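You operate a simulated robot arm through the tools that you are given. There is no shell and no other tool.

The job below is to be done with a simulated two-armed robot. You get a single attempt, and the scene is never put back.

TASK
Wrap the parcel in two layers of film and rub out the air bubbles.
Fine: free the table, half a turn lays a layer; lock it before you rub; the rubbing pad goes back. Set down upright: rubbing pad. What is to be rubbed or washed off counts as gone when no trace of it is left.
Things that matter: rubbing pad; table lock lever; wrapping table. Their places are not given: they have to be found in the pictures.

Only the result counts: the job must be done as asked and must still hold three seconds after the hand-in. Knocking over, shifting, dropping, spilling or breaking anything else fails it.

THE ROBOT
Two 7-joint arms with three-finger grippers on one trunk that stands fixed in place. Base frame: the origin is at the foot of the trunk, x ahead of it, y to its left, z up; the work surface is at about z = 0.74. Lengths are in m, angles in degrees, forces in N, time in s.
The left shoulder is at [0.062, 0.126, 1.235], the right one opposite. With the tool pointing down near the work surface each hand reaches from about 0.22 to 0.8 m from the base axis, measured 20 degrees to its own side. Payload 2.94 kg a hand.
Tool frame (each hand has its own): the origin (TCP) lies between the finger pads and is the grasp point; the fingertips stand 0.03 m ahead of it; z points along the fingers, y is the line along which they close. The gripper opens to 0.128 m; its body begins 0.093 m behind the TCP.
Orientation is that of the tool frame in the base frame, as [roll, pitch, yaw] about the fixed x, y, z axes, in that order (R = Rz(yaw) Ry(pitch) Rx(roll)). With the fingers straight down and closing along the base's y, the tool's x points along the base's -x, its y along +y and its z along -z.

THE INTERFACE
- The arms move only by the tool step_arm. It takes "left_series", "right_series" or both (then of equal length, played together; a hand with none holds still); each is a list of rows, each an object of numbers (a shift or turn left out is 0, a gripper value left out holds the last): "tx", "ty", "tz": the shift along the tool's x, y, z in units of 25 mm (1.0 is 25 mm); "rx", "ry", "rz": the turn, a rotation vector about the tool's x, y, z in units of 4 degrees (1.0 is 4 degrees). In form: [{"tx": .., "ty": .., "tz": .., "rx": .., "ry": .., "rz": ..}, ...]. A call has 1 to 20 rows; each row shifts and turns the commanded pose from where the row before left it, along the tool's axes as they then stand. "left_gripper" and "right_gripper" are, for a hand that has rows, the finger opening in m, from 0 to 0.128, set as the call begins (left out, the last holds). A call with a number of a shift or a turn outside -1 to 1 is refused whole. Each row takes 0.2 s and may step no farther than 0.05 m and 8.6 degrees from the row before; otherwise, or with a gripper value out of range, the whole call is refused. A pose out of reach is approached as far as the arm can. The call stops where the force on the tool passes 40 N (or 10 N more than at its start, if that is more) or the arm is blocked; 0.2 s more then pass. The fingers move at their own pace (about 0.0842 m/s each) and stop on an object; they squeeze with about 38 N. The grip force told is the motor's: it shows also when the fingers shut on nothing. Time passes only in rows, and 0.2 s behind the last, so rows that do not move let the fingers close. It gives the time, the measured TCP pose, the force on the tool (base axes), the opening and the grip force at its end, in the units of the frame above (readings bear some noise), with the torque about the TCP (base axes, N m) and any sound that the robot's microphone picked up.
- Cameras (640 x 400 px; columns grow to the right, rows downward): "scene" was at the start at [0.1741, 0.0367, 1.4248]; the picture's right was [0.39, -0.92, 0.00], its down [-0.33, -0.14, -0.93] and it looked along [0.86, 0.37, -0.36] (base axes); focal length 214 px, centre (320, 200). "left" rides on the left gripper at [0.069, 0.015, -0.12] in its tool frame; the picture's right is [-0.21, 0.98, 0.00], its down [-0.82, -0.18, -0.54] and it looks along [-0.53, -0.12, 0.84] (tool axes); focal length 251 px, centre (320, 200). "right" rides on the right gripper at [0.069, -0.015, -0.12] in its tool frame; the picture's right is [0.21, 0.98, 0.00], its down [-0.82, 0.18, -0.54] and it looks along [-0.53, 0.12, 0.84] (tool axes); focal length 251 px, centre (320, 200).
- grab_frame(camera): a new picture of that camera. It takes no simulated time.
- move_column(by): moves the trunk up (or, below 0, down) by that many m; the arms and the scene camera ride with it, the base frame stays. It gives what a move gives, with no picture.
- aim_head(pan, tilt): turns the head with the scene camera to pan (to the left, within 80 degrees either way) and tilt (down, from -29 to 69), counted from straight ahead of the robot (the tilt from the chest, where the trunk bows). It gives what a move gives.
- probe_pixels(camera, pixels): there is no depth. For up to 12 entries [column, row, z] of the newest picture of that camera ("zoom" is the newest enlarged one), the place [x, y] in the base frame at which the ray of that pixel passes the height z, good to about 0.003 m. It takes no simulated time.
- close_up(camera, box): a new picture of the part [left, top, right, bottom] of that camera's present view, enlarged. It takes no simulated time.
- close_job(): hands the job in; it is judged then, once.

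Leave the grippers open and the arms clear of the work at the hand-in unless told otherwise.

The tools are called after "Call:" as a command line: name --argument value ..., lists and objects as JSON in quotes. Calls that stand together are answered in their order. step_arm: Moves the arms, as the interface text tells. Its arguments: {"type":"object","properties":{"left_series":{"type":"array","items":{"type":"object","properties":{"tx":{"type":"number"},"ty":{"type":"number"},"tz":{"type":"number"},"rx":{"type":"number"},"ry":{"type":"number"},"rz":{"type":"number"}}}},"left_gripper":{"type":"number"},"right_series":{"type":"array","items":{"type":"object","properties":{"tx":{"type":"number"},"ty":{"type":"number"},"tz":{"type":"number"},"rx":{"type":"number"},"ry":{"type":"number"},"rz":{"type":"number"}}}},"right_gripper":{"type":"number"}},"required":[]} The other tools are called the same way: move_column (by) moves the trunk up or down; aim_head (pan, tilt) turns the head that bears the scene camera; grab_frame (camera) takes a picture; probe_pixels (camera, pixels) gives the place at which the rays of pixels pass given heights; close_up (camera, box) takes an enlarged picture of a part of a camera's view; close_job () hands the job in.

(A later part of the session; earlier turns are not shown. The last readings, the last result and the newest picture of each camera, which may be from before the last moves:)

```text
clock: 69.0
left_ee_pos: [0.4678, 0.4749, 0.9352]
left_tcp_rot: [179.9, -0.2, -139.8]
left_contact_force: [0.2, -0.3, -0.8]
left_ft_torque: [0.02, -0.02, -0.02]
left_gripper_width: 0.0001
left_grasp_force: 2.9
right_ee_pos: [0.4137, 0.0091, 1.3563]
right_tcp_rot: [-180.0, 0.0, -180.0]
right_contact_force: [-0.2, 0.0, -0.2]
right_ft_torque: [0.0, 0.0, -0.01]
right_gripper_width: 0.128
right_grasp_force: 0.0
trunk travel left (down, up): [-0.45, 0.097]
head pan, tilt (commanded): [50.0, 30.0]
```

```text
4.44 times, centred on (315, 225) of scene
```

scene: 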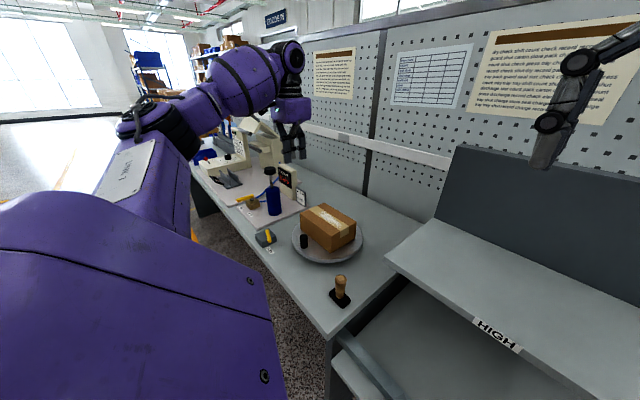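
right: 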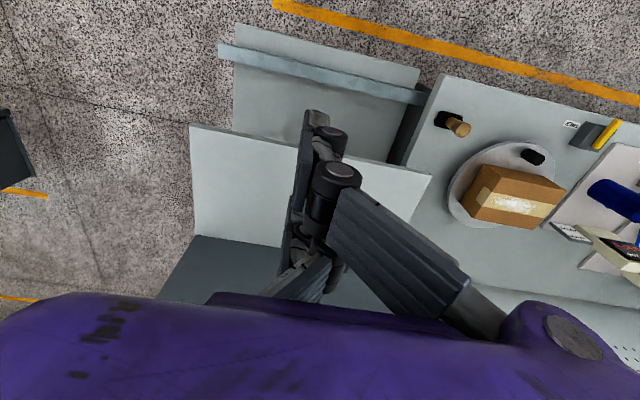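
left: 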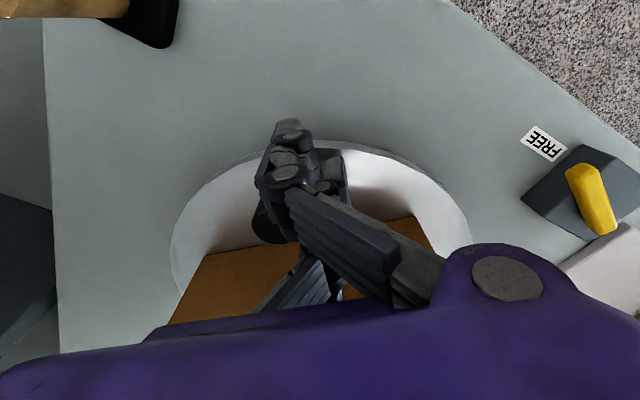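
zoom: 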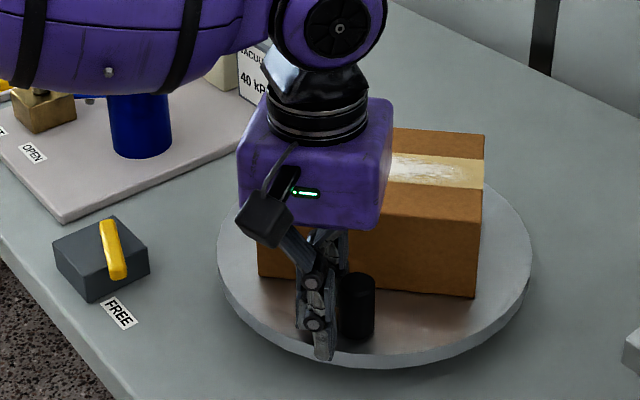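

The table follows nicely with almost no force. I continue about 32° more.

Call:
step_arm --left_series '[{"rz": -1, "tx": 0.074, "ty": -0.33}, {"rz": -1, "tx": 0.074, "ty": -0.33}, {"rz": -1, "tx": 0.074, "ty": -0.33}, {"rz": -1, "tx": 0.074, "ty": -0.33}, {"rz": -1, "tx": 0.074, "ty": -0.33}, {"rz": -1, "tx": 0.074, "ty": -0.33}, {"rz": -1, "tx": 0.074, "ty": -0.33}, {"rz": -1, "tx": 0.074, "ty": -0.33}]'

Call:
grab_frame --camera "left"

Call:
close_up --camera "scene" --box '[250, 170, 390, 310]'

```text
clock: 70.8
left_ee_pos: [0.5131, 0.4253, 0.936]
left_tcp_rot: [179.8, 0.0, -107.9]
left_contact_force: [0.3, 0.7, -0.5]
left_ft_torque: [0.0, 0.03, 0.03]
left_gripper_width: 0.0002
left_grasp_force: 2.9
right_ee_pos: [0.4132, 0.0095, 1.3552]
right_tcp_rot: [179.9, 0.0, 179.9]
right_contact_force: [0.0, -0.1, 0.4]
right_ft_torque: [0.0, -0.01, 0.0]
right_gripper_width: 0.1283
right_grasp_force: 0.0
trunk travel left (down, up): [-0.45, 0.097]
head pan, tilt (commanded): [50.0, 30.0]
```

```text
taken
```

left: 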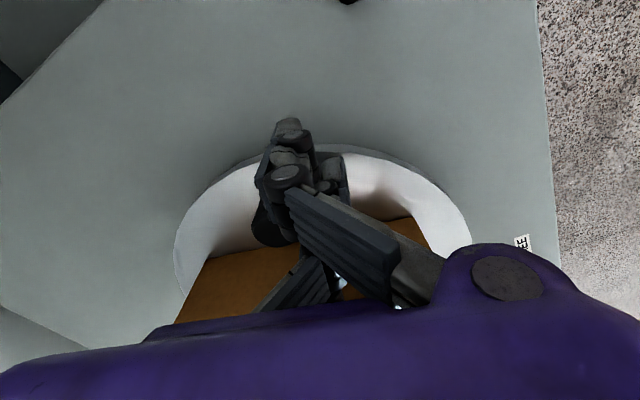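

```text
2.86 times, centred on (320, 240) of scene
```

zoom: 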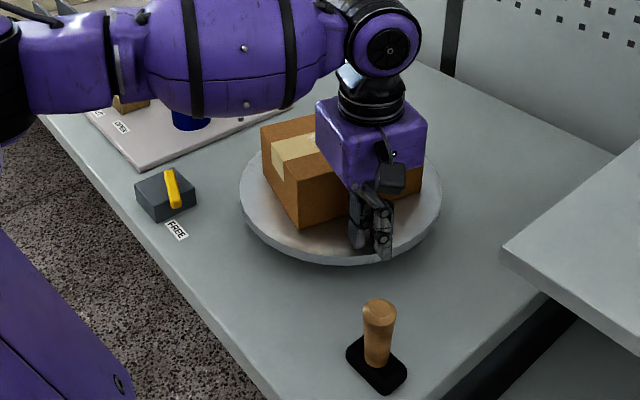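

Steady, and the knob stays in the same place in the hand view. I continue about 32° more, to yaw ≈ 284°.

Call:
step_arm --left_series '[{"rz": -1, "tx": 0.074, "ty": -0.33}, {"rz": -1, "tx": 0.074, "ty": -0.33}, {"rz": -1, "tx": 0.074, "ty": -0.33}, {"rz": -1, "tx": 0.074, "ty": -0.33}, {"rz": -1, "tx": 0.074, "ty": -0.33}, {"rz": -1, "tx": 0.074, "ty": -0.33}, {"rz": -1, "tx": 0.074, "ty": -0.33}, {"rz": -1, "tx": 0.074, "ty": -0.33}]'

Call:
grab_frame --camera "left"

Call:
close_up --camera "scene" --box '[250, 170, 390, 310]'

```text
clock: 72.6
left_ee_pos: [0.5755, 0.4078, 0.9356]
left_tcp_rot: [179.8, 0.0, -75.8]
left_contact_force: [-1.5, -0.2, 0.1]
left_ft_torque: [0.0, 0.04, 0.02]
left_gripper_width: 0.0001
left_grasp_force: 3.0
right_ee_pos: [0.4131, 0.0094, 1.3565]
right_tcp_rot: [-180.0, 0.0, -180.0]
right_contact_force: [0.1, -0.1, -0.1]
right_ft_torque: [-0.03, -0.01, -0.06]
right_gripper_width: 0.1282
right_grasp_force: 0.0
trunk travel left (down, up): [-0.45, 0.097]
head pan, tilt (commanded): [50.0, 30.0]
```

```text
taken
```

left: 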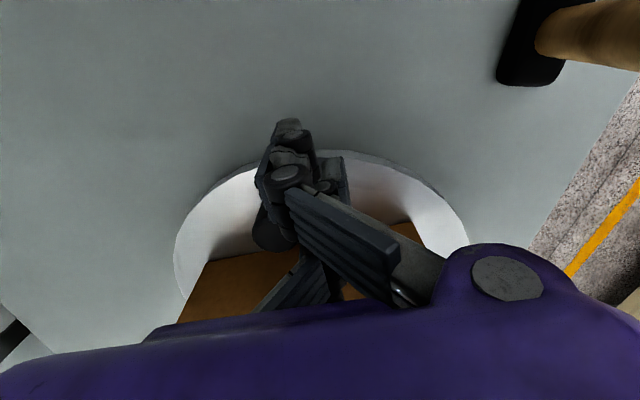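

```text
2.86 times, centred on (320, 240) of scene
```

zoom: 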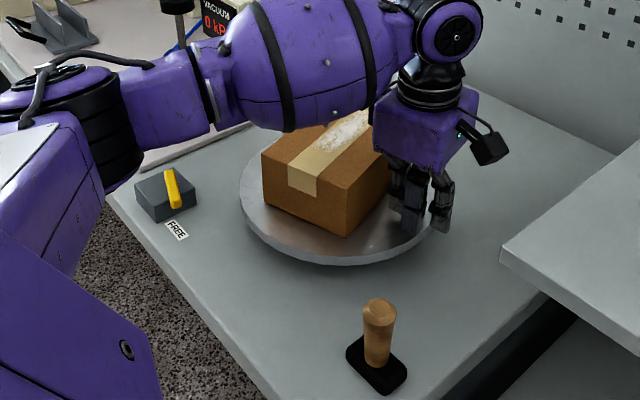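

The knob is now at about 284° around the table. I'll back off, lift clear, and turn the hand half round in the air so the other finger face can push on from here.

Call:
step_arm --left_series '[{"ty": 0.6}, {"tz": -1}, {"tz": -1}, {"tz": -1}, {"tz": -1}, {"tz": -1}, {"tz": -0.6}, {}]'

Call:
step_arm --left_series '[{"rz": 1}, {"rz": 1}, {"rz": 1}, {"rz": 1}, {"rz": 1}, {"rz": 1}, {"rz": 1}, {"rz": 1}, {"rz": 1}, {"rz": 1}, {"rz": 1}, {"rz": 1}, {"rz": 1}, {"rz": 1}, {"rz": 1}, {"rz": 1}, {"rz": 1}, {"rz": 1}, {"rz": 1}, {"rz": 1}]'

Call:
step_arm --left_series '[{"rz": 1}, {"rz": 1}, {"rz": 1}, {"rz": 1}, {"rz": 1}, {"rz": 1}, {"rz": 1}, {"rz": 1}, {"rz": 1}, {"rz": 1}, {"rz": 1}, {"rz": 1}, {"rz": 1}, {"rz": 1}, {"rz": 1}, {"rz": 1}, {"rz": 1}, {"rz": 1}, {"rz": 1}, {"rz": 1}]'

Call:
grab_frame --camera "left"

Call:
grab_frame --camera "scene"

```text
clock: 74.4
left_ee_pos: [0.5632, 0.405, 1.076]
left_tcp_rot: [179.8, 0.2, -75.9]
left_contact_force: [0.2, -0.3, 0.0]
left_ft_torque: [-0.02, 0.04, 0.0]
left_gripper_width: 0.0
left_grasp_force: 2.5
right_ee_pos: [0.4129, 0.0099, 1.3565]
right_tcp_rot: [-179.9, -0.1, 179.9]
right_contact_force: [0.6, 0.0, -0.6]
right_ft_torque: [0.02, -0.02, -0.04]
right_gripper_width: 0.1277
right_grasp_force: 0.0
trunk travel left (down, up): [-0.45, 0.097]
head pan, tilt (commanded): [50.0, 30.0]
```

```text
clock: 78.6
left_ee_pos: [0.5625, 0.4047, 1.0742]
left_tcp_rot: [179.9, -0.2, -156.0]
left_contact_force: [-0.7, -0.8, -0.4]
left_ft_torque: [0.0, 0.02, -0.03]
left_gripper_width: 0.0001
left_grasp_force: 3.2
right_ee_pos: [0.4127, 0.0105, 1.3566]
right_tcp_rot: [179.9, 0.0, -179.9]
right_contact_force: [-0.2, -0.1, 0.1]
right_ft_torque: [0.0, 0.0, 0.02]
right_gripper_width: 0.1281
right_grasp_force: 0.0
trunk travel left (down, up): [-0.45, 0.097]
head pan, tilt (commanded): [50.0, 30.0]
```

```text
clock: 82.8
left_ee_pos: [0.5621, 0.405, 1.0758]
left_tcp_rot: [-179.9, -0.1, 124.0]
left_contact_force: [0.5, 0.6, 0.5]
left_ft_torque: [-0.06, 0.0, -0.02]
left_gripper_width: 0.0
left_grasp_force: 3.2
right_ee_pos: [0.4126, 0.0087, 1.3561]
right_tcp_rot: [179.9, 0.0, -180.0]
right_contact_force: [0.1, -0.4, 0.1]
right_ft_torque: [0.02, -0.02, -0.04]
right_gripper_width: 0.128
right_grasp_force: 0.1
trunk travel left (down, up): [-0.45, 0.097]
head pan, tilt (commanded): [50.0, 30.0]
```

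```text
taken
```

left: 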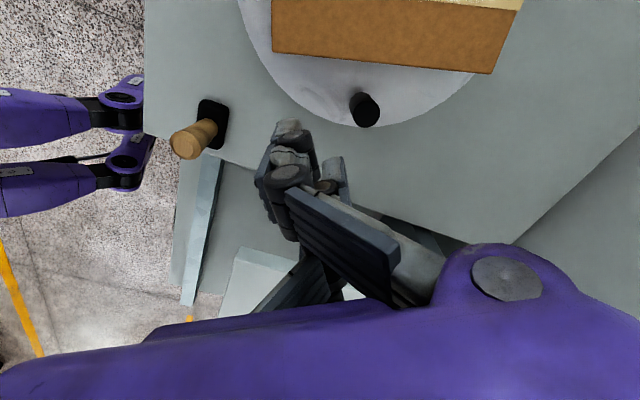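

```text
taken
```

scene: 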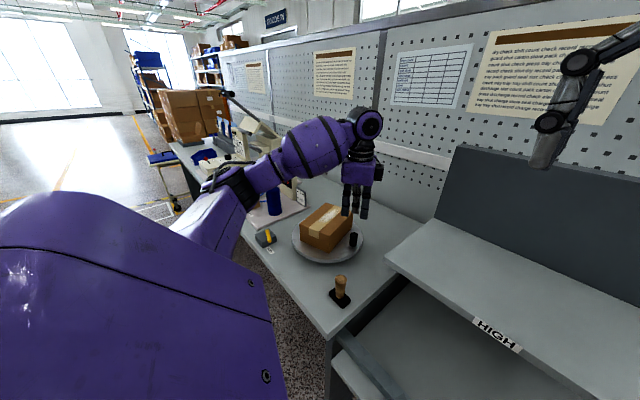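

Call:
step_arm --left_series '[{"rz": 1}, {"rz": 1}, {"rz": 1}, {"rz": 1}, {"rz": 1}, {}]'

Call:
grab_frame --camera "left"

```text
clock: 84.2
left_ee_pos: [0.5614, 0.4038, 1.0763]
left_tcp_rot: [-179.8, -0.2, 103.9]
left_contact_force: [-0.3, -0.5, 0.5]
left_ft_torque: [0.0, -0.01, 0.01]
left_gripper_width: 0.0
left_grasp_force: 3.0
right_ee_pos: [0.4135, 0.0098, 1.3575]
right_tcp_rot: [-180.0, 0.0, -179.9]
right_contact_force: [0.2, -0.3, 0.0]
right_ft_torque: [0.0, -0.01, -0.04]
right_gripper_width: 0.1278
right_grasp_force: 0.0
trunk travel left (down, up): [-0.45, 0.097]
head pan, tilt (commanded): [50.0, 30.0]
```

```text
taken
```

left: 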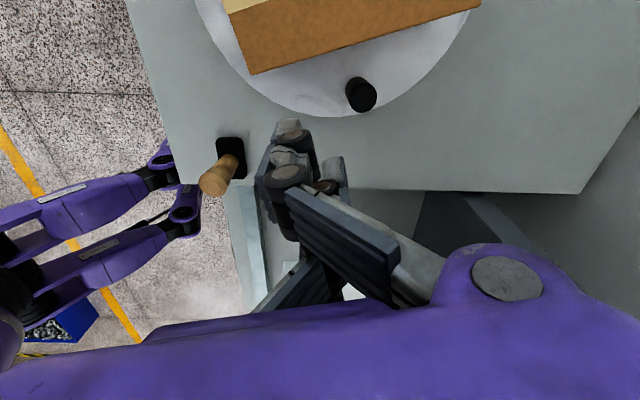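

Call:
close_up --camera "left" --box '[320, 60, 400, 130]'

Call:
probe_pixels --camera "left" --pixels '[[363, 98, 0.94], [357, 88, 0.895], [252, 73, 0.895]]'

```text
5.71 times, centred on (360, 95) of left
```

zoom: 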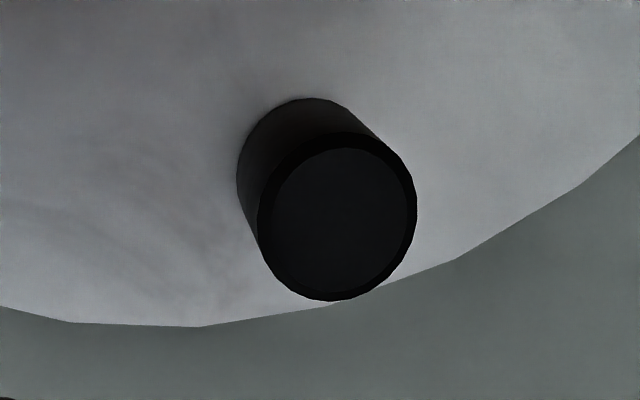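

```text
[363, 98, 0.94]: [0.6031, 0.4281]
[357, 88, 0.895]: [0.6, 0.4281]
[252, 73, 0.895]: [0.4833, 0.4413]
```

The knob is at about (0.603, 0.426). I'm just behind it, so I'll descend there.

Call:
step_arm --left_series '[{"tz": 0.94}, {"tz": 0.94}, {"tz": 0.94}, {"tz": 0.94}, {"tz": 0.94}, {"tz": 0.92}, {}]'

Call:
grab_frame --camera "left"

Call:
close_up --camera "scene" --box '[260, 180, 400, 320]'

```text
clock: 85.8
left_ee_pos: [0.5609, 0.4025, 0.9359]
left_tcp_rot: [-179.9, 0.0, 104.1]
left_contact_force: [0.3, 0.6, 0.8]
left_ft_torque: [-0.01, 0.02, -0.03]
left_gripper_width: 0.0
left_grasp_force: 3.0
right_ee_pos: [0.4126, 0.0104, 1.3575]
right_tcp_rot: [-180.0, 0.1, 180.0]
right_contact_force: [0.5, -0.2, 0.1]
right_ft_torque: [0.02, -0.01, 0.04]
right_gripper_width: 0.1279
right_grasp_force: 0.1
trunk travel left (down, up): [-0.45, 0.097]
head pan, tilt (commanded): [50.0, 30.0]
```

```text
taken
```

left: 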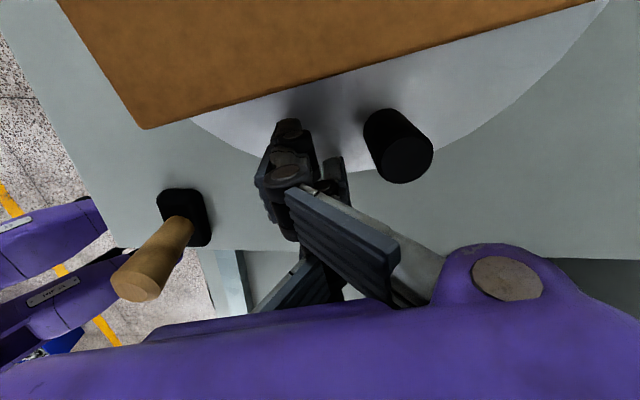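

```text
2.86 times, centred on (330, 250) of scene
```

zoom: 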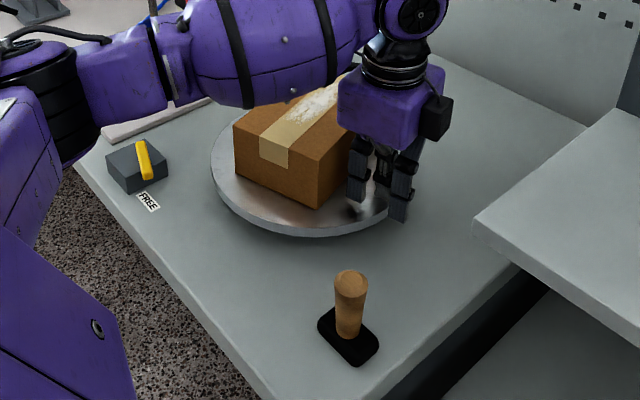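

I'll shift slightly inward so the pad faces the knob squarely, touch it, and push on about 32°.

Call:
step_arm --left_series '[{"tx": 0.15, "ty": 0.2}, {"tx": 0.15, "ty": 0.2}, {"ty": 0.2}, {"rz": -1, "tx": -0.073, "ty": 0.316}, {"rz": -1, "tx": -0.073, "ty": 0.316}, {"rz": -1, "tx": -0.073, "ty": 0.316}, {"rz": -1, "tx": -0.073, "ty": 0.316}, {"rz": -1, "tx": -0.073, "ty": 0.316}, {"rz": -1, "tx": -0.073, "ty": 0.316}, {"rz": -1, "tx": -0.073, "ty": 0.316}, {"rz": -1, "tx": -0.073, "ty": 0.316}]'

Call:
grab_frame --camera "left"

Call:
close_up --camera "scene" --box '[260, 180, 400, 320]'

```text
clock: 88.2
left_ee_pos: [0.638, 0.4318, 0.9335]
left_tcp_rot: [-179.8, -0.1, 136.2]
left_contact_force: [0.6, -0.9, -0.3]
left_ft_torque: [0.02, 0.03, 0.0]
left_gripper_width: 0.0001
left_grasp_force: 3.2
right_ee_pos: [0.414, 0.0103, 1.3568]
right_tcp_rot: [-180.0, 0.1, -180.0]
right_contact_force: [-0.3, -0.6, 0.1]
right_ft_torque: [0.0, -0.03, 0.04]
right_gripper_width: 0.1282
right_grasp_force: 0.1
trunk travel left (down, up): [-0.45, 0.097]
head pan, tilt (commanded): [50.0, 30.0]
```

```text
taken
```

left: 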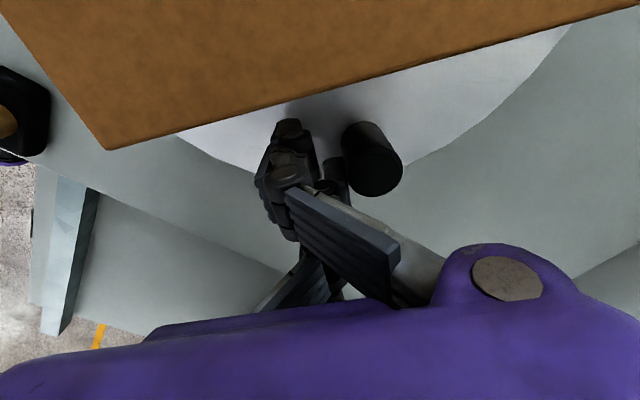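

```text
2.86 times, centred on (330, 250) of scene
```

zoom: 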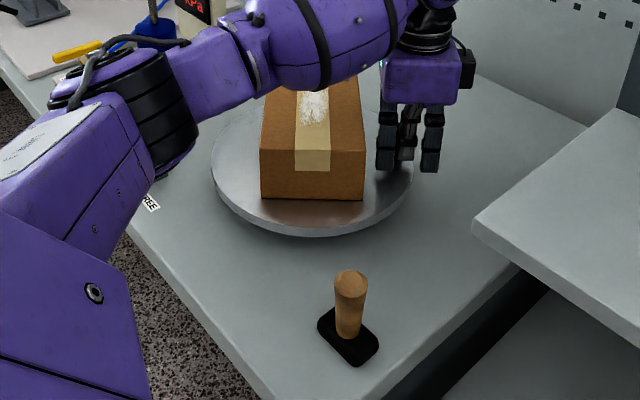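

Good. The table follows and the clearance to the box holds. I continue about 40° more.

Call:
step_arm --left_series '[{"rz": -1, "tx": -0.08, "ty": 0.316}, {"rz": -1, "tx": -0.08, "ty": 0.316}, {"rz": -1, "tx": -0.08, "ty": 0.316}, {"rz": -1, "tx": -0.08, "ty": 0.316}, {"rz": -1, "tx": -0.08, "ty": 0.316}, {"rz": -1, "tx": -0.08, "ty": 0.316}, {"rz": -1, "tx": -0.08, "ty": 0.316}, {"rz": -1, "tx": -0.08, "ty": 0.316}, {"rz": -1, "tx": -0.08, "ty": 0.316}, {"rz": -1, "tx": -0.08, "ty": 0.316}]'

Call:
grab_frame --camera "left"

Call:
close_up --camera "scene" --box '[260, 160, 400, 300]'

```text
clock: 90.4
left_ee_pos: [0.6877, 0.4938, 0.9345]
left_tcp_rot: [-180.0, -0.1, 176.1]
left_contact_force: [0.7, -1.0, 0.3]
left_ft_torque: [0.0, 0.01, -0.03]
left_gripper_width: 0.0001
left_grasp_force: 3.0
right_ee_pos: [0.4126, 0.0097, 1.3567]
right_tcp_rot: [180.0, 0.0, -179.9]
right_contact_force: [0.9, 0.3, 0.6]
right_ft_torque: [0.02, 0.01, -0.03]
right_gripper_width: 0.1282
right_grasp_force: 0.1
trunk travel left (down, up): [-0.45, 0.097]
head pan, tilt (commanded): [50.0, 30.0]
```

```text
taken
```

left: 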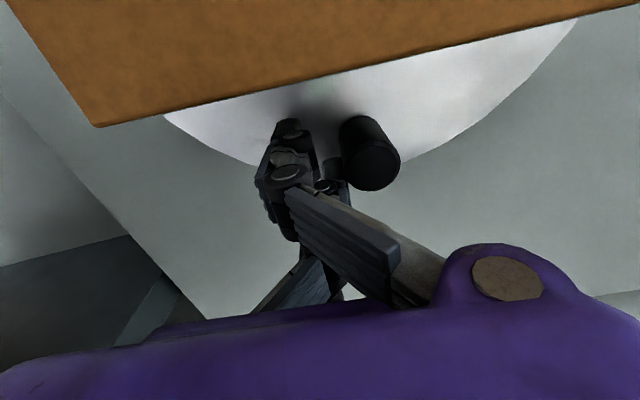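

```text
2.86 times, centred on (330, 230) of scene
```

zoom: 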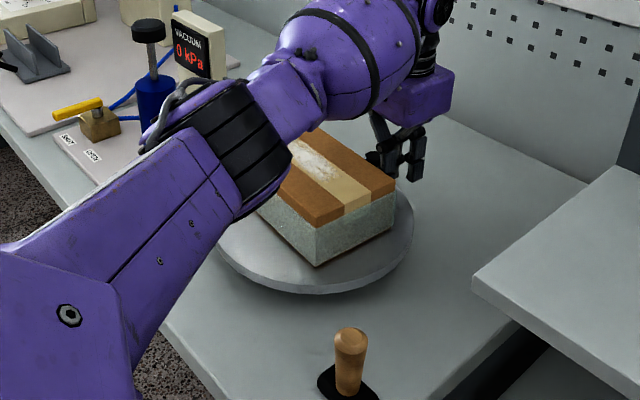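

After about half a turn, a greyish film band has appeared around the parcel, so the first layer is on. I continue the sweep.

Call:
step_arm --left_series '[{"rz": -1, "tx": -0.076, "ty": 0.316}, {"rz": -1, "tx": -0.076, "ty": 0.316}, {"rz": -1, "tx": -0.076, "ty": 0.316}, {"rz": -1, "tx": -0.076, "ty": 0.316}, {"rz": -1, "tx": -0.076, "ty": 0.316}, {"rz": -1, "tx": -0.076, "ty": 0.316}, {"rz": -1, "tx": -0.076, "ty": 0.316}, {"rz": -1, "tx": -0.076, "ty": 0.316}]'

Call:
grab_frame --camera "left"

Call:
close_up --camera "scene" --box '[260, 160, 400, 300]'

```text
clock: 92.2
left_ee_pos: [0.6843, 0.5541, 0.9371]
left_tcp_rot: [179.9, -0.2, -151.8]
left_contact_force: [0.7, 1.5, 0.2]
left_ft_torque: [0.0, 0.01, 0.03]
left_gripper_width: 0.0
left_grasp_force: 3.2
left hand out of reach, approached as far as the arm can: row 8
right_ee_pos: [0.4124, 0.0106, 1.3564]
right_tcp_rot: [-180.0, 0.1, 179.9]
right_contact_force: [0.2, 0.8, 0.8]
right_ft_torque: [0.0, -0.02, 0.01]
right_gripper_width: 0.1281
right_grasp_force: 0.1
trunk travel left (down, up): [-0.45, 0.097]
head pan, tilt (commanded): [50.0, 30.0]
```

```text
taken
```

left: 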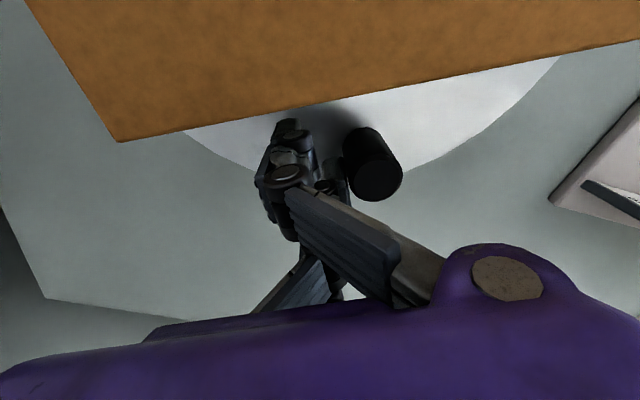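

```text
2.86 times, centred on (330, 230) of scene
```

zoom: 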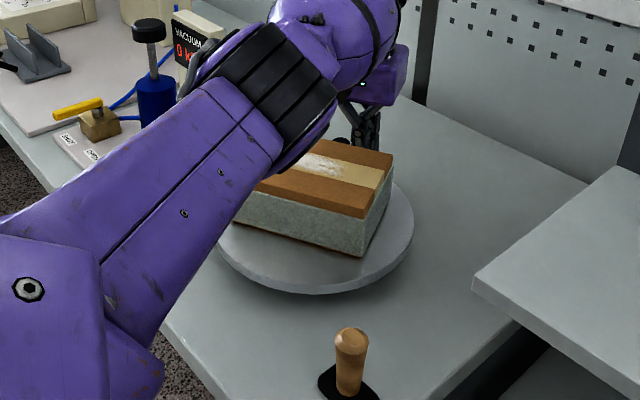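

The last row hit the reach limit at the far corner; the arm is nearly straight there. The knob is at about 28°, with roughly 208° turned so far. I'll back off and lift. Then I'll re-orient the hand so the narrow side faces the box, and tilt it slightly outward to gain reach.

Call:
step_arm --left_series '[{"ty": -0.5}, {"tz": -0.8}, {"tz": -0.8}, {"tz": -0.8}, {"tz": -0.8}, {"tz": -0.8}, {"tz": -0.8}, {"tz": -0.8}, {"tz": -0.8}]'

Call:
step_arm --left_series '[{"tx": 0.81, "ty": -0.056}, {"tx": 0.81, "ty": -0.056}, {"tx": 0.81, "ty": -0.056}, {"tx": 0.81, "ty": -0.056}, {}]'

Call:
grab_frame --camera "scene"

```text
clock: 94.2
left_ee_pos: [0.6923, 0.5439, 1.0967]
left_tcp_rot: [179.9, -0.2, -151.9]
left_contact_force: [0.2, 0.1, -0.2]
left_ft_torque: [0.0, 0.02, 0.02]
left_gripper_width: 0.0001
left_grasp_force: 2.4
right_ee_pos: [0.4118, 0.009, 1.3558]
right_tcp_rot: [179.9, 0.0, -179.9]
right_contact_force: [-0.5, 0.5, -0.8]
right_ft_torque: [0.04, 0.0, 0.0]
right_gripper_width: 0.1281
right_grasp_force: 0.1
trunk travel left (down, up): [-0.45, 0.097]
head pan, tilt (commanded): [50.0, 30.0]
```

```text
clock: 95.4
left_ee_pos: [0.6225, 0.5004, 1.0959]
left_tcp_rot: [179.8, -0.3, -151.9]
left_contact_force: [0.5, 0.0, -0.2]
left_ft_torque: [0.01, 0.01, 0.0]
left_gripper_width: 0.0
left_grasp_force: 3.1
right_ee_pos: [0.4132, 0.0098, 1.356]
right_tcp_rot: [-180.0, 0.0, 180.0]
right_contact_force: [0.2, -0.2, 0.7]
right_ft_torque: [-0.01, 0.03, 0.03]
right_gripper_width: 0.128
right_grasp_force: 0.0
trunk travel left (down, up): [-0.45, 0.097]
head pan, tilt (commanded): [50.0, 30.0]
```

```text
taken
```

scene: 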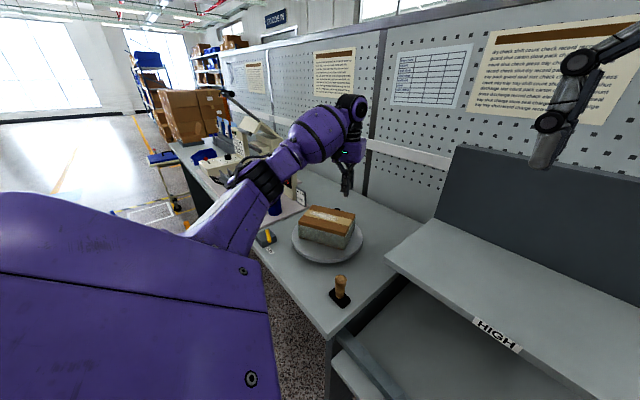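

Call:
step_arm --left_series '[{"rz": 1}, {"rz": 1}, {"rz": 1}, {"rz": 1}, {"rz": 1}, {"rz": 1}, {"rz": 1}, {"rz": 1}, {"rz": 1}, {"rz": 1}, {"rz": 1}]'

Call:
grab_frame --camera "left"

Call:
step_arm --left_series '[{"rz": 1}, {"rz": 1}, {"rz": 1}, {"rz": 1}, {"rz": 1}, {"rz": 1}, {"rz": 1}, {"rz": 1}, {"rz": 1}, {"rz": 1}, {"rz": 1}, {}]'

Call:
grab_frame --camera "left"

```text
clock: 97.8
left_ee_pos: [0.6232, 0.5015, 1.096]
left_tcp_rot: [-180.0, -0.1, 164.0]
left_contact_force: [-0.1, 0.5, -0.3]
left_ft_torque: [0.01, 0.0, 0.01]
left_gripper_width: 0.0001
left_grasp_force: 3.0
right_ee_pos: [0.4135, 0.0107, 1.3577]
right_tcp_rot: [180.0, 0.0, 180.0]
right_contact_force: [0.5, 0.0, 0.5]
right_ft_torque: [-0.04, -0.04, -0.02]
right_gripper_width: 0.1282
right_grasp_force: 0.0
trunk travel left (down, up): [-0.45, 0.097]
head pan, tilt (commanded): [50.0, 30.0]
```

```text
taken
```

left: 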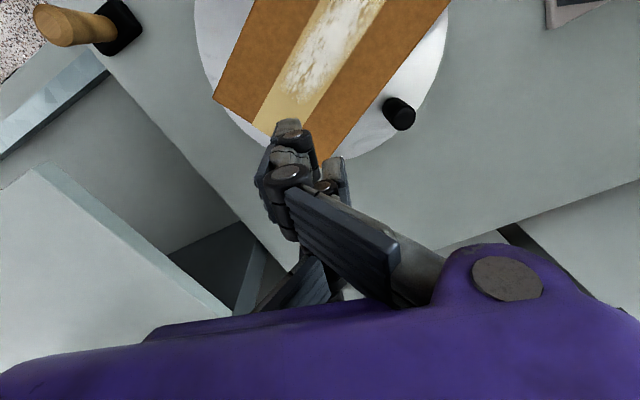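

```text
clock: 100.4
left_ee_pos: [0.6217, 0.4997, 1.096]
left_tcp_rot: [-179.9, -0.2, 120.0]
left_contact_force: [1.2, -0.7, -0.5]
left_ft_torque: [-0.01, 0.02, 0.01]
left_gripper_width: 0.0
left_grasp_force: 3.3
right_ee_pos: [0.4129, 0.0102, 1.3573]
right_tcp_rot: [-180.0, 0.0, 179.9]
right_contact_force: [-0.4, 0.0, 0.3]
right_ft_torque: [-0.01, 0.0, -0.01]
right_gripper_width: 0.1281
right_grasp_force: 0.1
trunk travel left (down, up): [-0.45, 0.097]
head pan, tilt (commanded): [50.0, 30.0]
```

```text
taken
```

left: 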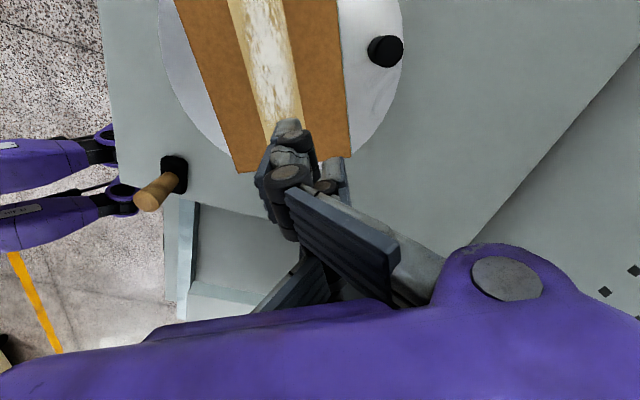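

Call:
probe_pixels --camera "left" --pixels '[[388, 52, 0.94], [381, 49, 0.895], [351, 156, 0.982], [351, 150, 0.982]]'

```text
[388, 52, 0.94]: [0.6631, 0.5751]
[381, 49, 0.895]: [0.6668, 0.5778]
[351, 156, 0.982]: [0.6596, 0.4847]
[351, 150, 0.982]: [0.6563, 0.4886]
```

The knob is at (0.665, 0.576), and a refined circle fit gives centre (0.572, 0.527) and radius 0.106. I'll move the hand behind the knob at hover height and tilt the fingers about 10° outward.

Call:
step_arm --left_series '[{"tx": -0.22, "ty": 0.76}, {"tx": -0.22, "ty": 0.76}, {"tx": -0.22, "ty": 0.76}, {"tx": -0.22, "ty": 0.76}, {"rx": -0.8}, {"rx": -0.8}, {"rx": -0.9}, {}]'

Call:
grab_frame --camera "left"

Call:
grab_frame --camera "scene"

```text
clock: 102.2
left_ee_pos: [0.7005, 0.5185, 1.0959]
left_tcp_rot: [170.1, -0.1, 120.1]
left_contact_force: [-0.1, -0.2, 0.2]
left_ft_torque: [0.03, -0.01, 0.03]
left_gripper_width: 0.0
left_grasp_force: 3.1
right_ee_pos: [0.4119, 0.0103, 1.357]
right_tcp_rot: [179.9, -0.1, 180.0]
right_contact_force: [-0.8, 0.0, -0.2]
right_ft_torque: [-0.01, 0.0, -0.05]
right_gripper_width: 0.1279
right_grasp_force: 0.0
trunk travel left (down, up): [-0.45, 0.097]
head pan, tilt (commanded): [50.0, 30.0]
```

```text
taken
```

left: 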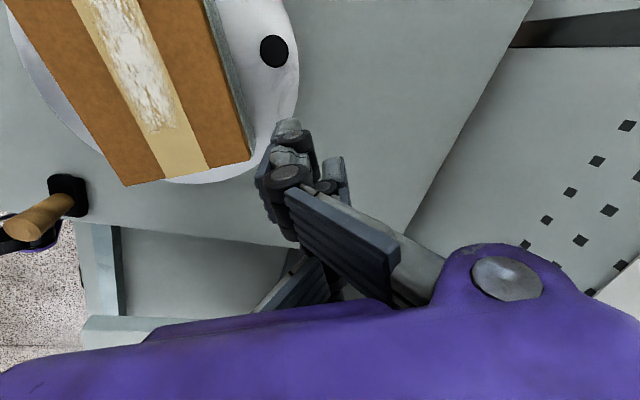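

```text
taken
```

scene: 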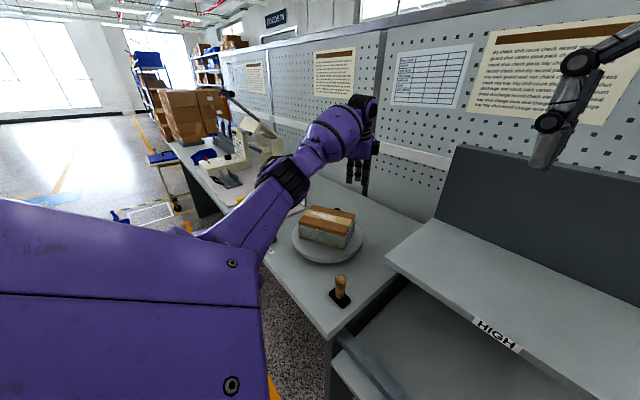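

The tilt direction is right. Now I descend straight down in base terms, behind the knob.

Call:
step_arm --left_series '[{"tz": 0.788, "ty": -0.139}, {"tz": 0.788, "ty": -0.139}, {"tz": 0.788, "ty": -0.139}, {"tz": 0.788, "ty": -0.139}, {"tz": 0.788, "ty": -0.139}, {"tz": 0.788, "ty": -0.139}]'

Call:
grab_frame --camera "left"

```text
clock: 103.6
left_ee_pos: [0.6979, 0.5189, 0.9756]
left_tcp_rot: [170.2, 0.0, 120.1]
left_contact_force: [0.5, -0.5, -1.0]
left_ft_torque: [-0.05, 0.01, 0.0]
left_gripper_width: 0.0
left_grasp_force: 3.5
right_ee_pos: [0.413, 0.0109, 1.3564]
right_tcp_rot: [-180.0, -0.1, 180.0]
right_contact_force: [1.1, 0.7, 0.0]
right_ft_torque: [0.03, 0.01, 0.0]
right_gripper_width: 0.128
right_grasp_force: 0.1
trunk travel left (down, up): [-0.45, 0.097]
head pan, tilt (commanded): [50.0, 30.0]
```

```text
taken
```

left: 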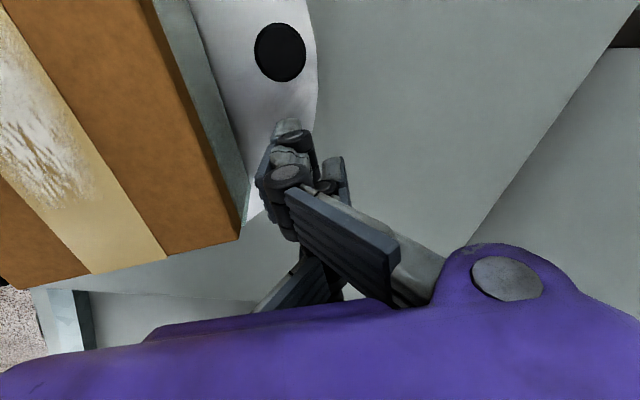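

Call:
step_arm --left_series '[{"tz": 0.788, "ty": -0.139}, {"tz": 0.788, "ty": -0.139}, {}]'

Call:
grab_frame --camera "left"

```text
clock: 104.4
left_ee_pos: [0.6978, 0.519, 0.936]
left_tcp_rot: [170.2, -0.1, 120.0]
left_contact_force: [-0.5, 0.2, -0.2]
left_ft_torque: [0.01, 0.03, 0.02]
left_gripper_width: 0.0
left_grasp_force: 3.1
right_ee_pos: [0.4132, 0.0094, 1.3565]
right_tcp_rot: [179.9, 0.1, -180.0]
right_contact_force: [-0.2, 0.3, -0.4]
right_ft_torque: [0.04, -0.02, 0.01]
right_gripper_width: 0.128
right_grasp_force: 0.0
trunk travel left (down, up): [-0.45, 0.097]
head pan, tilt (commanded): [50.0, 30.0]
```

```text
taken
```

left: 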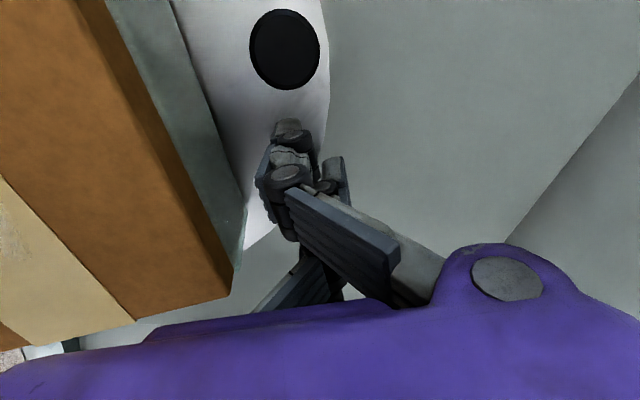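

The finger tip is lined up right behind the knob. I'll advance to touch it and sweep on around the vertical axis through the centre, about 32° first.

Call:
step_arm --left_series '[{"tx": 0.3}, {"tx": 0.3}, {"tx": 0.298, "ty": 0.141, "tz": 0.025, "ry": 0.174, "rz": -0.985}, {"tx": 0.298, "ty": 0.141, "tz": 0.025, "ry": 0.174, "rz": -0.985}, {"tx": 0.298, "ty": 0.141, "tz": 0.025, "ry": 0.174, "rz": -0.985}, {"tx": 0.298, "ty": 0.141, "tz": 0.025, "ry": 0.174, "rz": -0.985}, {"tx": 0.298, "ty": 0.141, "tz": 0.025, "ry": 0.174, "rz": -0.985}]'

Call:
grab_frame --camera "left"

Call:
close_up --camera "scene" --box '[260, 160, 400, 300]'

```text
clock: 106.0
left_ee_pos: [0.6821, 0.5721, 0.9372]
left_tcp_rot: [170.1, -0.2, 140.1]
left_contact_force: [0.2, -1.4, 0.6]
left_ft_torque: [0.04, -0.02, -0.02]
left_gripper_width: 0.0002
left_grasp_force: 3.1
right_ee_pos: [0.4133, 0.0094, 1.3569]
right_tcp_rot: [179.9, 0.0, 179.9]
right_contact_force: [0.5, 0.1, 0.6]
right_ft_torque: [-0.02, 0.0, 0.02]
right_gripper_width: 0.1283
right_grasp_force: 0.1
trunk travel left (down, up): [-0.45, 0.097]
head pan, tilt (commanded): [50.0, 30.0]
```

```text
taken
```

left: 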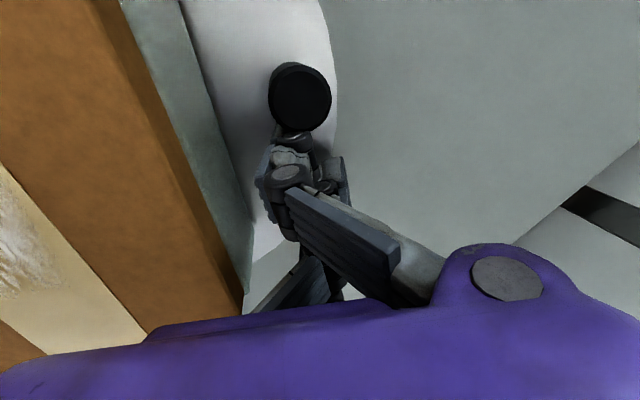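

```text
2.86 times, centred on (330, 230) of scene
```

zoom: 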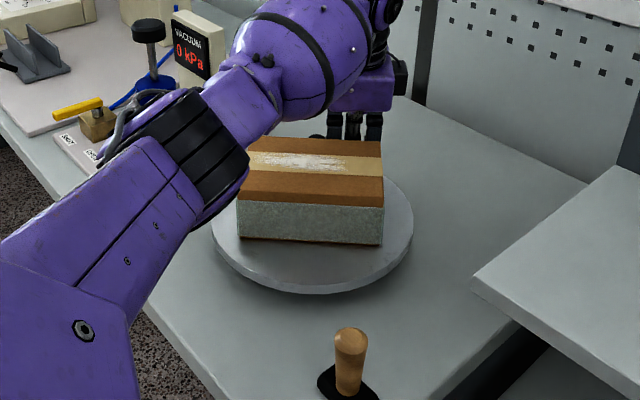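

The table follows. I continue about 40°, drifting the hand a few mm outward to stay centred on the knob.

Call:
step_arm --left_series '[{"tx": 0.298, "ty": 0.19, "tz": 0.025, "ry": 0.174, "rz": -0.985}, {"tx": 0.298, "ty": 0.19, "tz": 0.025, "ry": 0.174, "rz": -0.985}, {"tx": 0.298, "ty": 0.19, "tz": 0.025, "ry": 0.174, "rz": -0.985}, {"tx": 0.298, "ty": 0.145, "tz": 0.025, "ry": 0.174, "rz": -0.985}, {"tx": 0.298, "ty": 0.145, "tz": 0.025, "ry": 0.174, "rz": -0.985}, {"tx": 0.298, "ty": 0.145, "tz": 0.025, "ry": 0.174, "rz": -0.985}, {"tx": 0.298, "ty": 0.145, "tz": 0.025, "ry": 0.174, "rz": -0.985}, {"tx": 0.298, "ty": 0.145, "tz": 0.025, "ry": 0.174, "rz": -0.985}]'

Call:
grab_frame --camera "left"

Call:
close_up --camera "scene" --box '[260, 160, 400, 300]'

```text
clock: 107.8
left_ee_pos: [0.6442, 0.6266, 0.9372]
left_tcp_rot: [170.0, -0.1, 172.2]
left_contact_force: [1.7, 1.0, 0.3]
left_ft_torque: [0.03, -0.01, -0.01]
left_gripper_width: 0.0
left_grasp_force: 3.5
right_ee_pos: [0.4127, 0.0098, 1.3577]
right_tcp_rot: [180.0, 0.1, 180.0]
right_contact_force: [0.4, 0.9, 0.0]
right_ft_torque: [-0.04, 0.0, 0.02]
right_gripper_width: 0.1281
right_grasp_force: 0.2
trunk travel left (down, up): [-0.45, 0.097]
head pan, tilt (commanded): [50.0, 30.0]
```

```text
taken
```

left: 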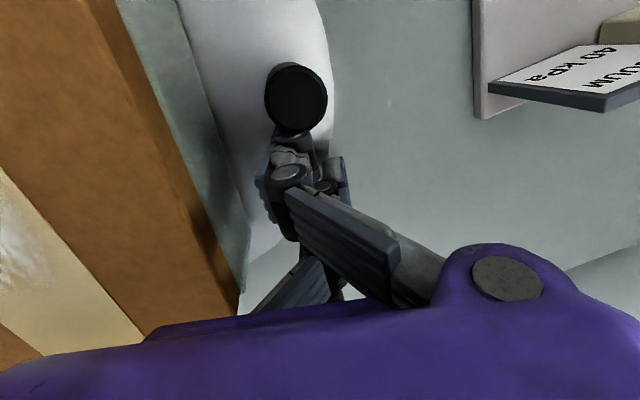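

```text
2.86 times, centred on (330, 230) of scene
```

zoom: 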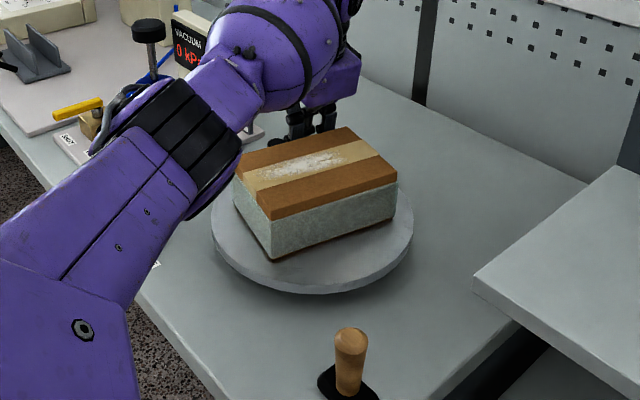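

Good contact and low force. I continue another 40°.

Call:
step_arm --left_series '[{"tx": 0.298, "ty": 0.145, "tz": 0.025, "ry": 0.174, "rz": -0.985}, {"tx": 0.298, "ty": 0.145, "tz": 0.025, "ry": 0.174, "rz": -0.985}, {"tx": 0.298, "ty": 0.145, "tz": 0.025, "ry": 0.174, "rz": -0.985}, {"tx": 0.298, "ty": 0.145, "tz": 0.025, "ry": 0.174, "rz": -0.985}, {"tx": 0.298, "ty": 0.145, "tz": 0.025, "ry": 0.174, "rz": -0.985}, {"tx": 0.298, "ty": 0.145, "tz": 0.025, "ry": 0.174, "rz": -0.985}, {"tx": 0.298, "ty": 0.145, "tz": 0.025, "ry": 0.174, "rz": -0.985}, {"tx": 0.298, "ty": 0.145, "tz": 0.025, "ry": 0.174, "rz": -0.985}]'

Call:
grab_frame --camera "left"

Call:
grab_frame --camera "scene"

```text
clock: 109.6
left_ee_pos: [0.5828, 0.6481, 0.9384]
left_tcp_rot: [169.8, -0.3, -155.8]
left_contact_force: [0.6, -0.4, -0.6]
left_ft_torque: [-0.03, -0.02, -0.01]
left_gripper_width: 0.0
left_grasp_force: 2.8
right_ee_pos: [0.4122, 0.0092, 1.3565]
right_tcp_rot: [180.0, 0.0, 180.0]
right_contact_force: [-0.5, 0.4, -0.2]
right_ft_torque: [0.0, 0.0, 0.0]
right_gripper_width: 0.1281
right_grasp_force: 0.1
trunk travel left (down, up): [-0.45, 0.097]
head pan, tilt (commanded): [50.0, 30.0]
```

```text
taken
```

left: 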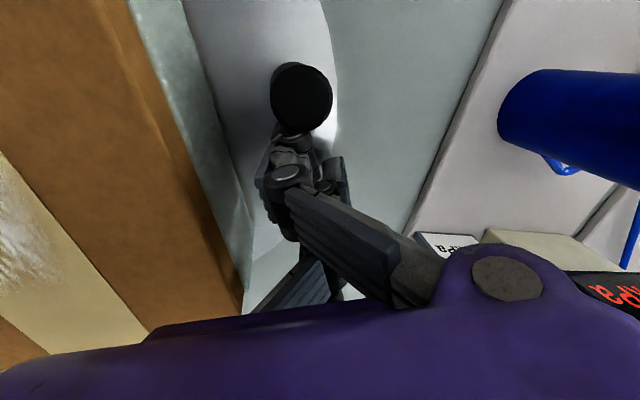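

```text
taken
```

scene: 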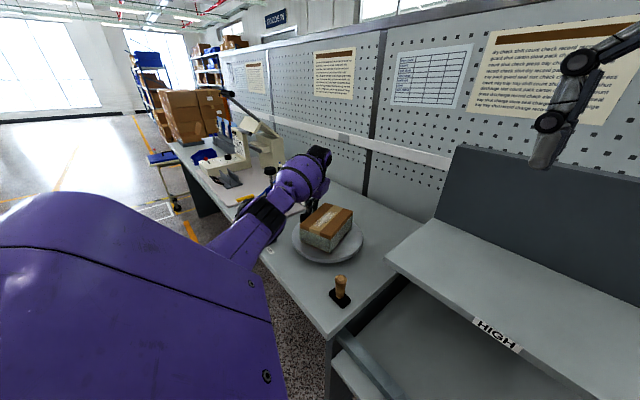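

Still clear of the gauge and pump. I continue another 40°.

Call:
step_arm --left_series '[{"tx": 0.298, "ty": 0.145, "tz": 0.027, "ry": 0.174, "rz": -0.985}, {"tx": 0.298, "ty": 0.145, "tz": 0.027, "ry": 0.174, "rz": -0.985}, {"tx": 0.298, "ty": 0.145, "tz": 0.027, "ry": 0.174, "rz": -0.985}, {"tx": 0.298, "ty": 0.145, "tz": 0.027, "ry": 0.174, "rz": -0.985}, {"tx": 0.298, "ty": 0.145, "tz": 0.027, "ry": 0.174, "rz": -0.985}, {"tx": 0.298, "ty": 0.145, "tz": 0.027, "ry": 0.174, "rz": -0.985}, {"tx": 0.298, "ty": 0.145, "tz": 0.027, "ry": 0.174, "rz": -0.985}, {"tx": 0.298, "ty": 0.145, "tz": 0.027, "ry": 0.174, "rz": -0.985}]'

Call:
grab_frame --camera "left"

Call:
close_up --camera "scene" --box '[230, 160, 390, 300]'

```text
clock: 111.4
left_ee_pos: [0.5171, 0.6361, 0.9367]
left_tcp_rot: [169.8, -0.2, -123.8]
left_contact_force: [1.3, 0.9, 0.3]
left_ft_torque: [-0.03, -0.02, -0.01]
left_gripper_width: 0.0
left_grasp_force: 2.7
right_ee_pos: [0.412, 0.0105, 1.3558]
right_tcp_rot: [-180.0, 0.0, 179.9]
right_contact_force: [0.1, 0.5, 0.4]
right_ft_torque: [0.01, 0.02, 0.01]
right_gripper_width: 0.1278
right_grasp_force: 0.0
trunk travel left (down, up): [-0.45, 0.097]
head pan, tilt (commanded): [50.0, 30.0]
```

```text
taken
```

left: 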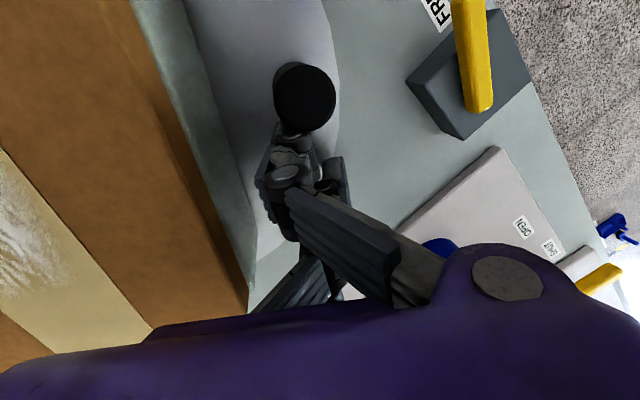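

```text
2.86 times, centred on (310, 230) of scene
```

zoom: 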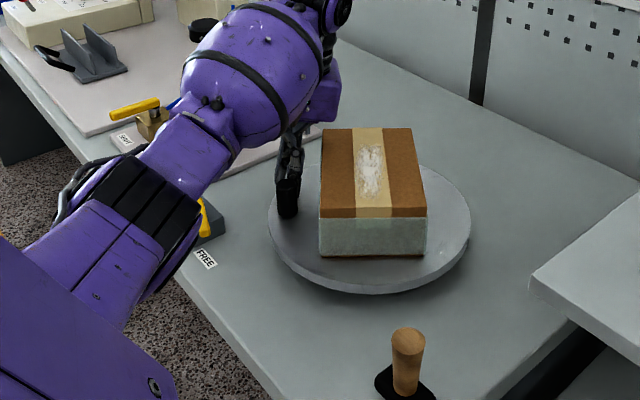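

Knob is at about 142°. Another 32° next.

Call:
step_arm --left_series '[{"tx": 0.298, "ty": 0.145, "tz": 0.025, "ry": 0.174, "rz": -0.985}, {"tx": 0.298, "ty": 0.145, "tz": 0.025, "ry": 0.174, "rz": -0.985}, {"tx": 0.298, "ty": 0.145, "tz": 0.025, "ry": 0.174, "rz": -0.985}, {"tx": 0.298, "ty": 0.145, "tz": 0.025, "ry": 0.174, "rz": -0.985}, {"tx": 0.298, "ty": 0.145, "tz": 0.025, "ry": 0.174, "rz": -0.985}, {"tx": 0.298, "ty": 0.145, "tz": 0.025, "ry": 0.174, "rz": -0.985}, {"tx": 0.298, "ty": 0.145, "tz": 0.025, "ry": 0.174, "rz": -0.985}, {"tx": 0.298, "ty": 0.145, "tz": 0.025, "ry": 0.174, "rz": -0.985}]'

Call:
grab_frame --camera "left"

Call:
close_up --camera "scene" --box '[250, 170, 390, 290]'

```text
clock: 113.2
left_ee_pos: [0.4712, 0.5896, 0.9378]
left_tcp_rot: [169.7, -0.1, -91.9]
left_contact_force: [0.8, 0.8, -0.4]
left_ft_torque: [0.03, 0.0, 0.01]
left_gripper_width: 0.0
left_grasp_force: 2.5
right_ee_pos: [0.4128, 0.0104, 1.3566]
right_tcp_rot: [-180.0, 0.0, 180.0]
right_contact_force: [-0.2, -0.2, -0.4]
right_ft_torque: [0.01, -0.01, 0.01]
right_gripper_width: 0.1281
right_grasp_force: 0.0
trunk travel left (down, up): [-0.45, 0.097]
head pan, tilt (commanded): [50.0, 30.0]
```

```text
taken
```

left: 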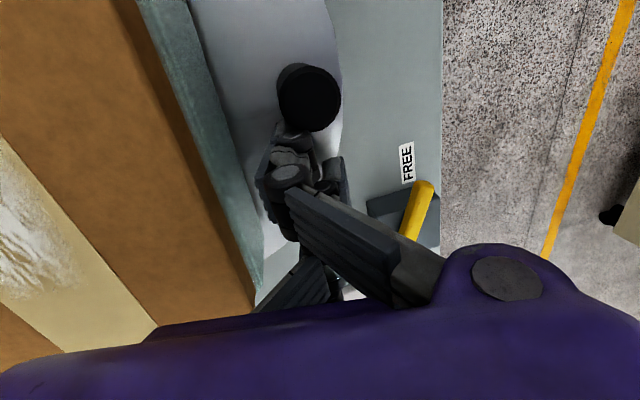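

```text
3.33 times, centred on (320, 230) of scene
```

zoom: 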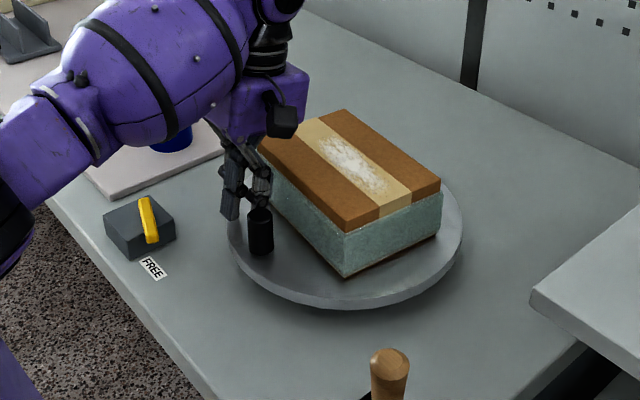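

The film looks denser now and the knob is at about 173°, nearly back at its start. I'll finish the turn with about 12° more, watching for a stop.

Call:
step_arm --left_series '[{"tx": 0.298, "ty": 0.145, "tz": 0.025, "ry": 0.174, "rz": -0.985}, {"tx": 0.298, "ty": 0.145, "tz": 0.025, "ry": 0.174, "rz": -0.985}, {"tx": 0.298, "ty": 0.145, "tz": 0.025, "ry": 0.174, "rz": -0.985}]'

Call:
grab_frame --camera "left"

Call:
close_up --camera "scene" --box '[250, 170, 390, 290]'

```text
clock: 114.0
left_ee_pos: [0.4625, 0.5671, 0.9393]
left_tcp_rot: [169.8, 0.1, -79.8]
left_contact_force: [0.5, 1.7, -0.5]
left_ft_torque: [0.01, -0.01, 0.03]
left_gripper_width: 0.0
left_grasp_force: 3.0
right_ee_pos: [0.4133, 0.0093, 1.3574]
right_tcp_rot: [-180.0, 0.0, -180.0]
right_contact_force: [-0.5, -1.0, -0.2]
right_ft_torque: [0.05, 0.0, 0.0]
right_gripper_width: 0.1279
right_grasp_force: 0.0
trunk travel left (down, up): [-0.45, 0.097]
head pan, tilt (commanded): [50.0, 30.0]
```

```text
taken
```

left: 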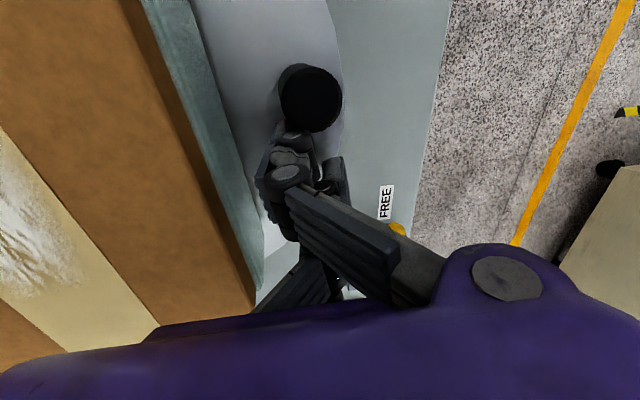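

```text
3.33 times, centred on (320, 230) of scene
```

zoom: 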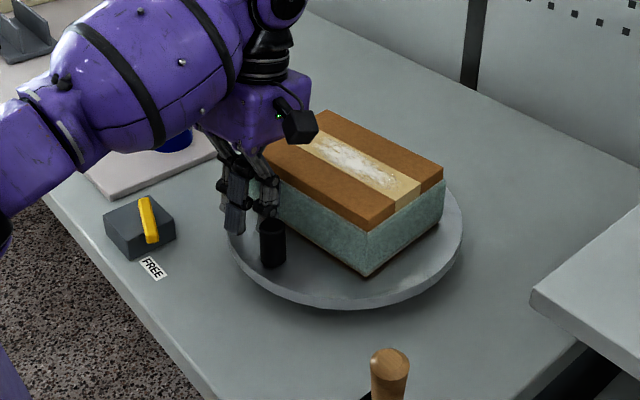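

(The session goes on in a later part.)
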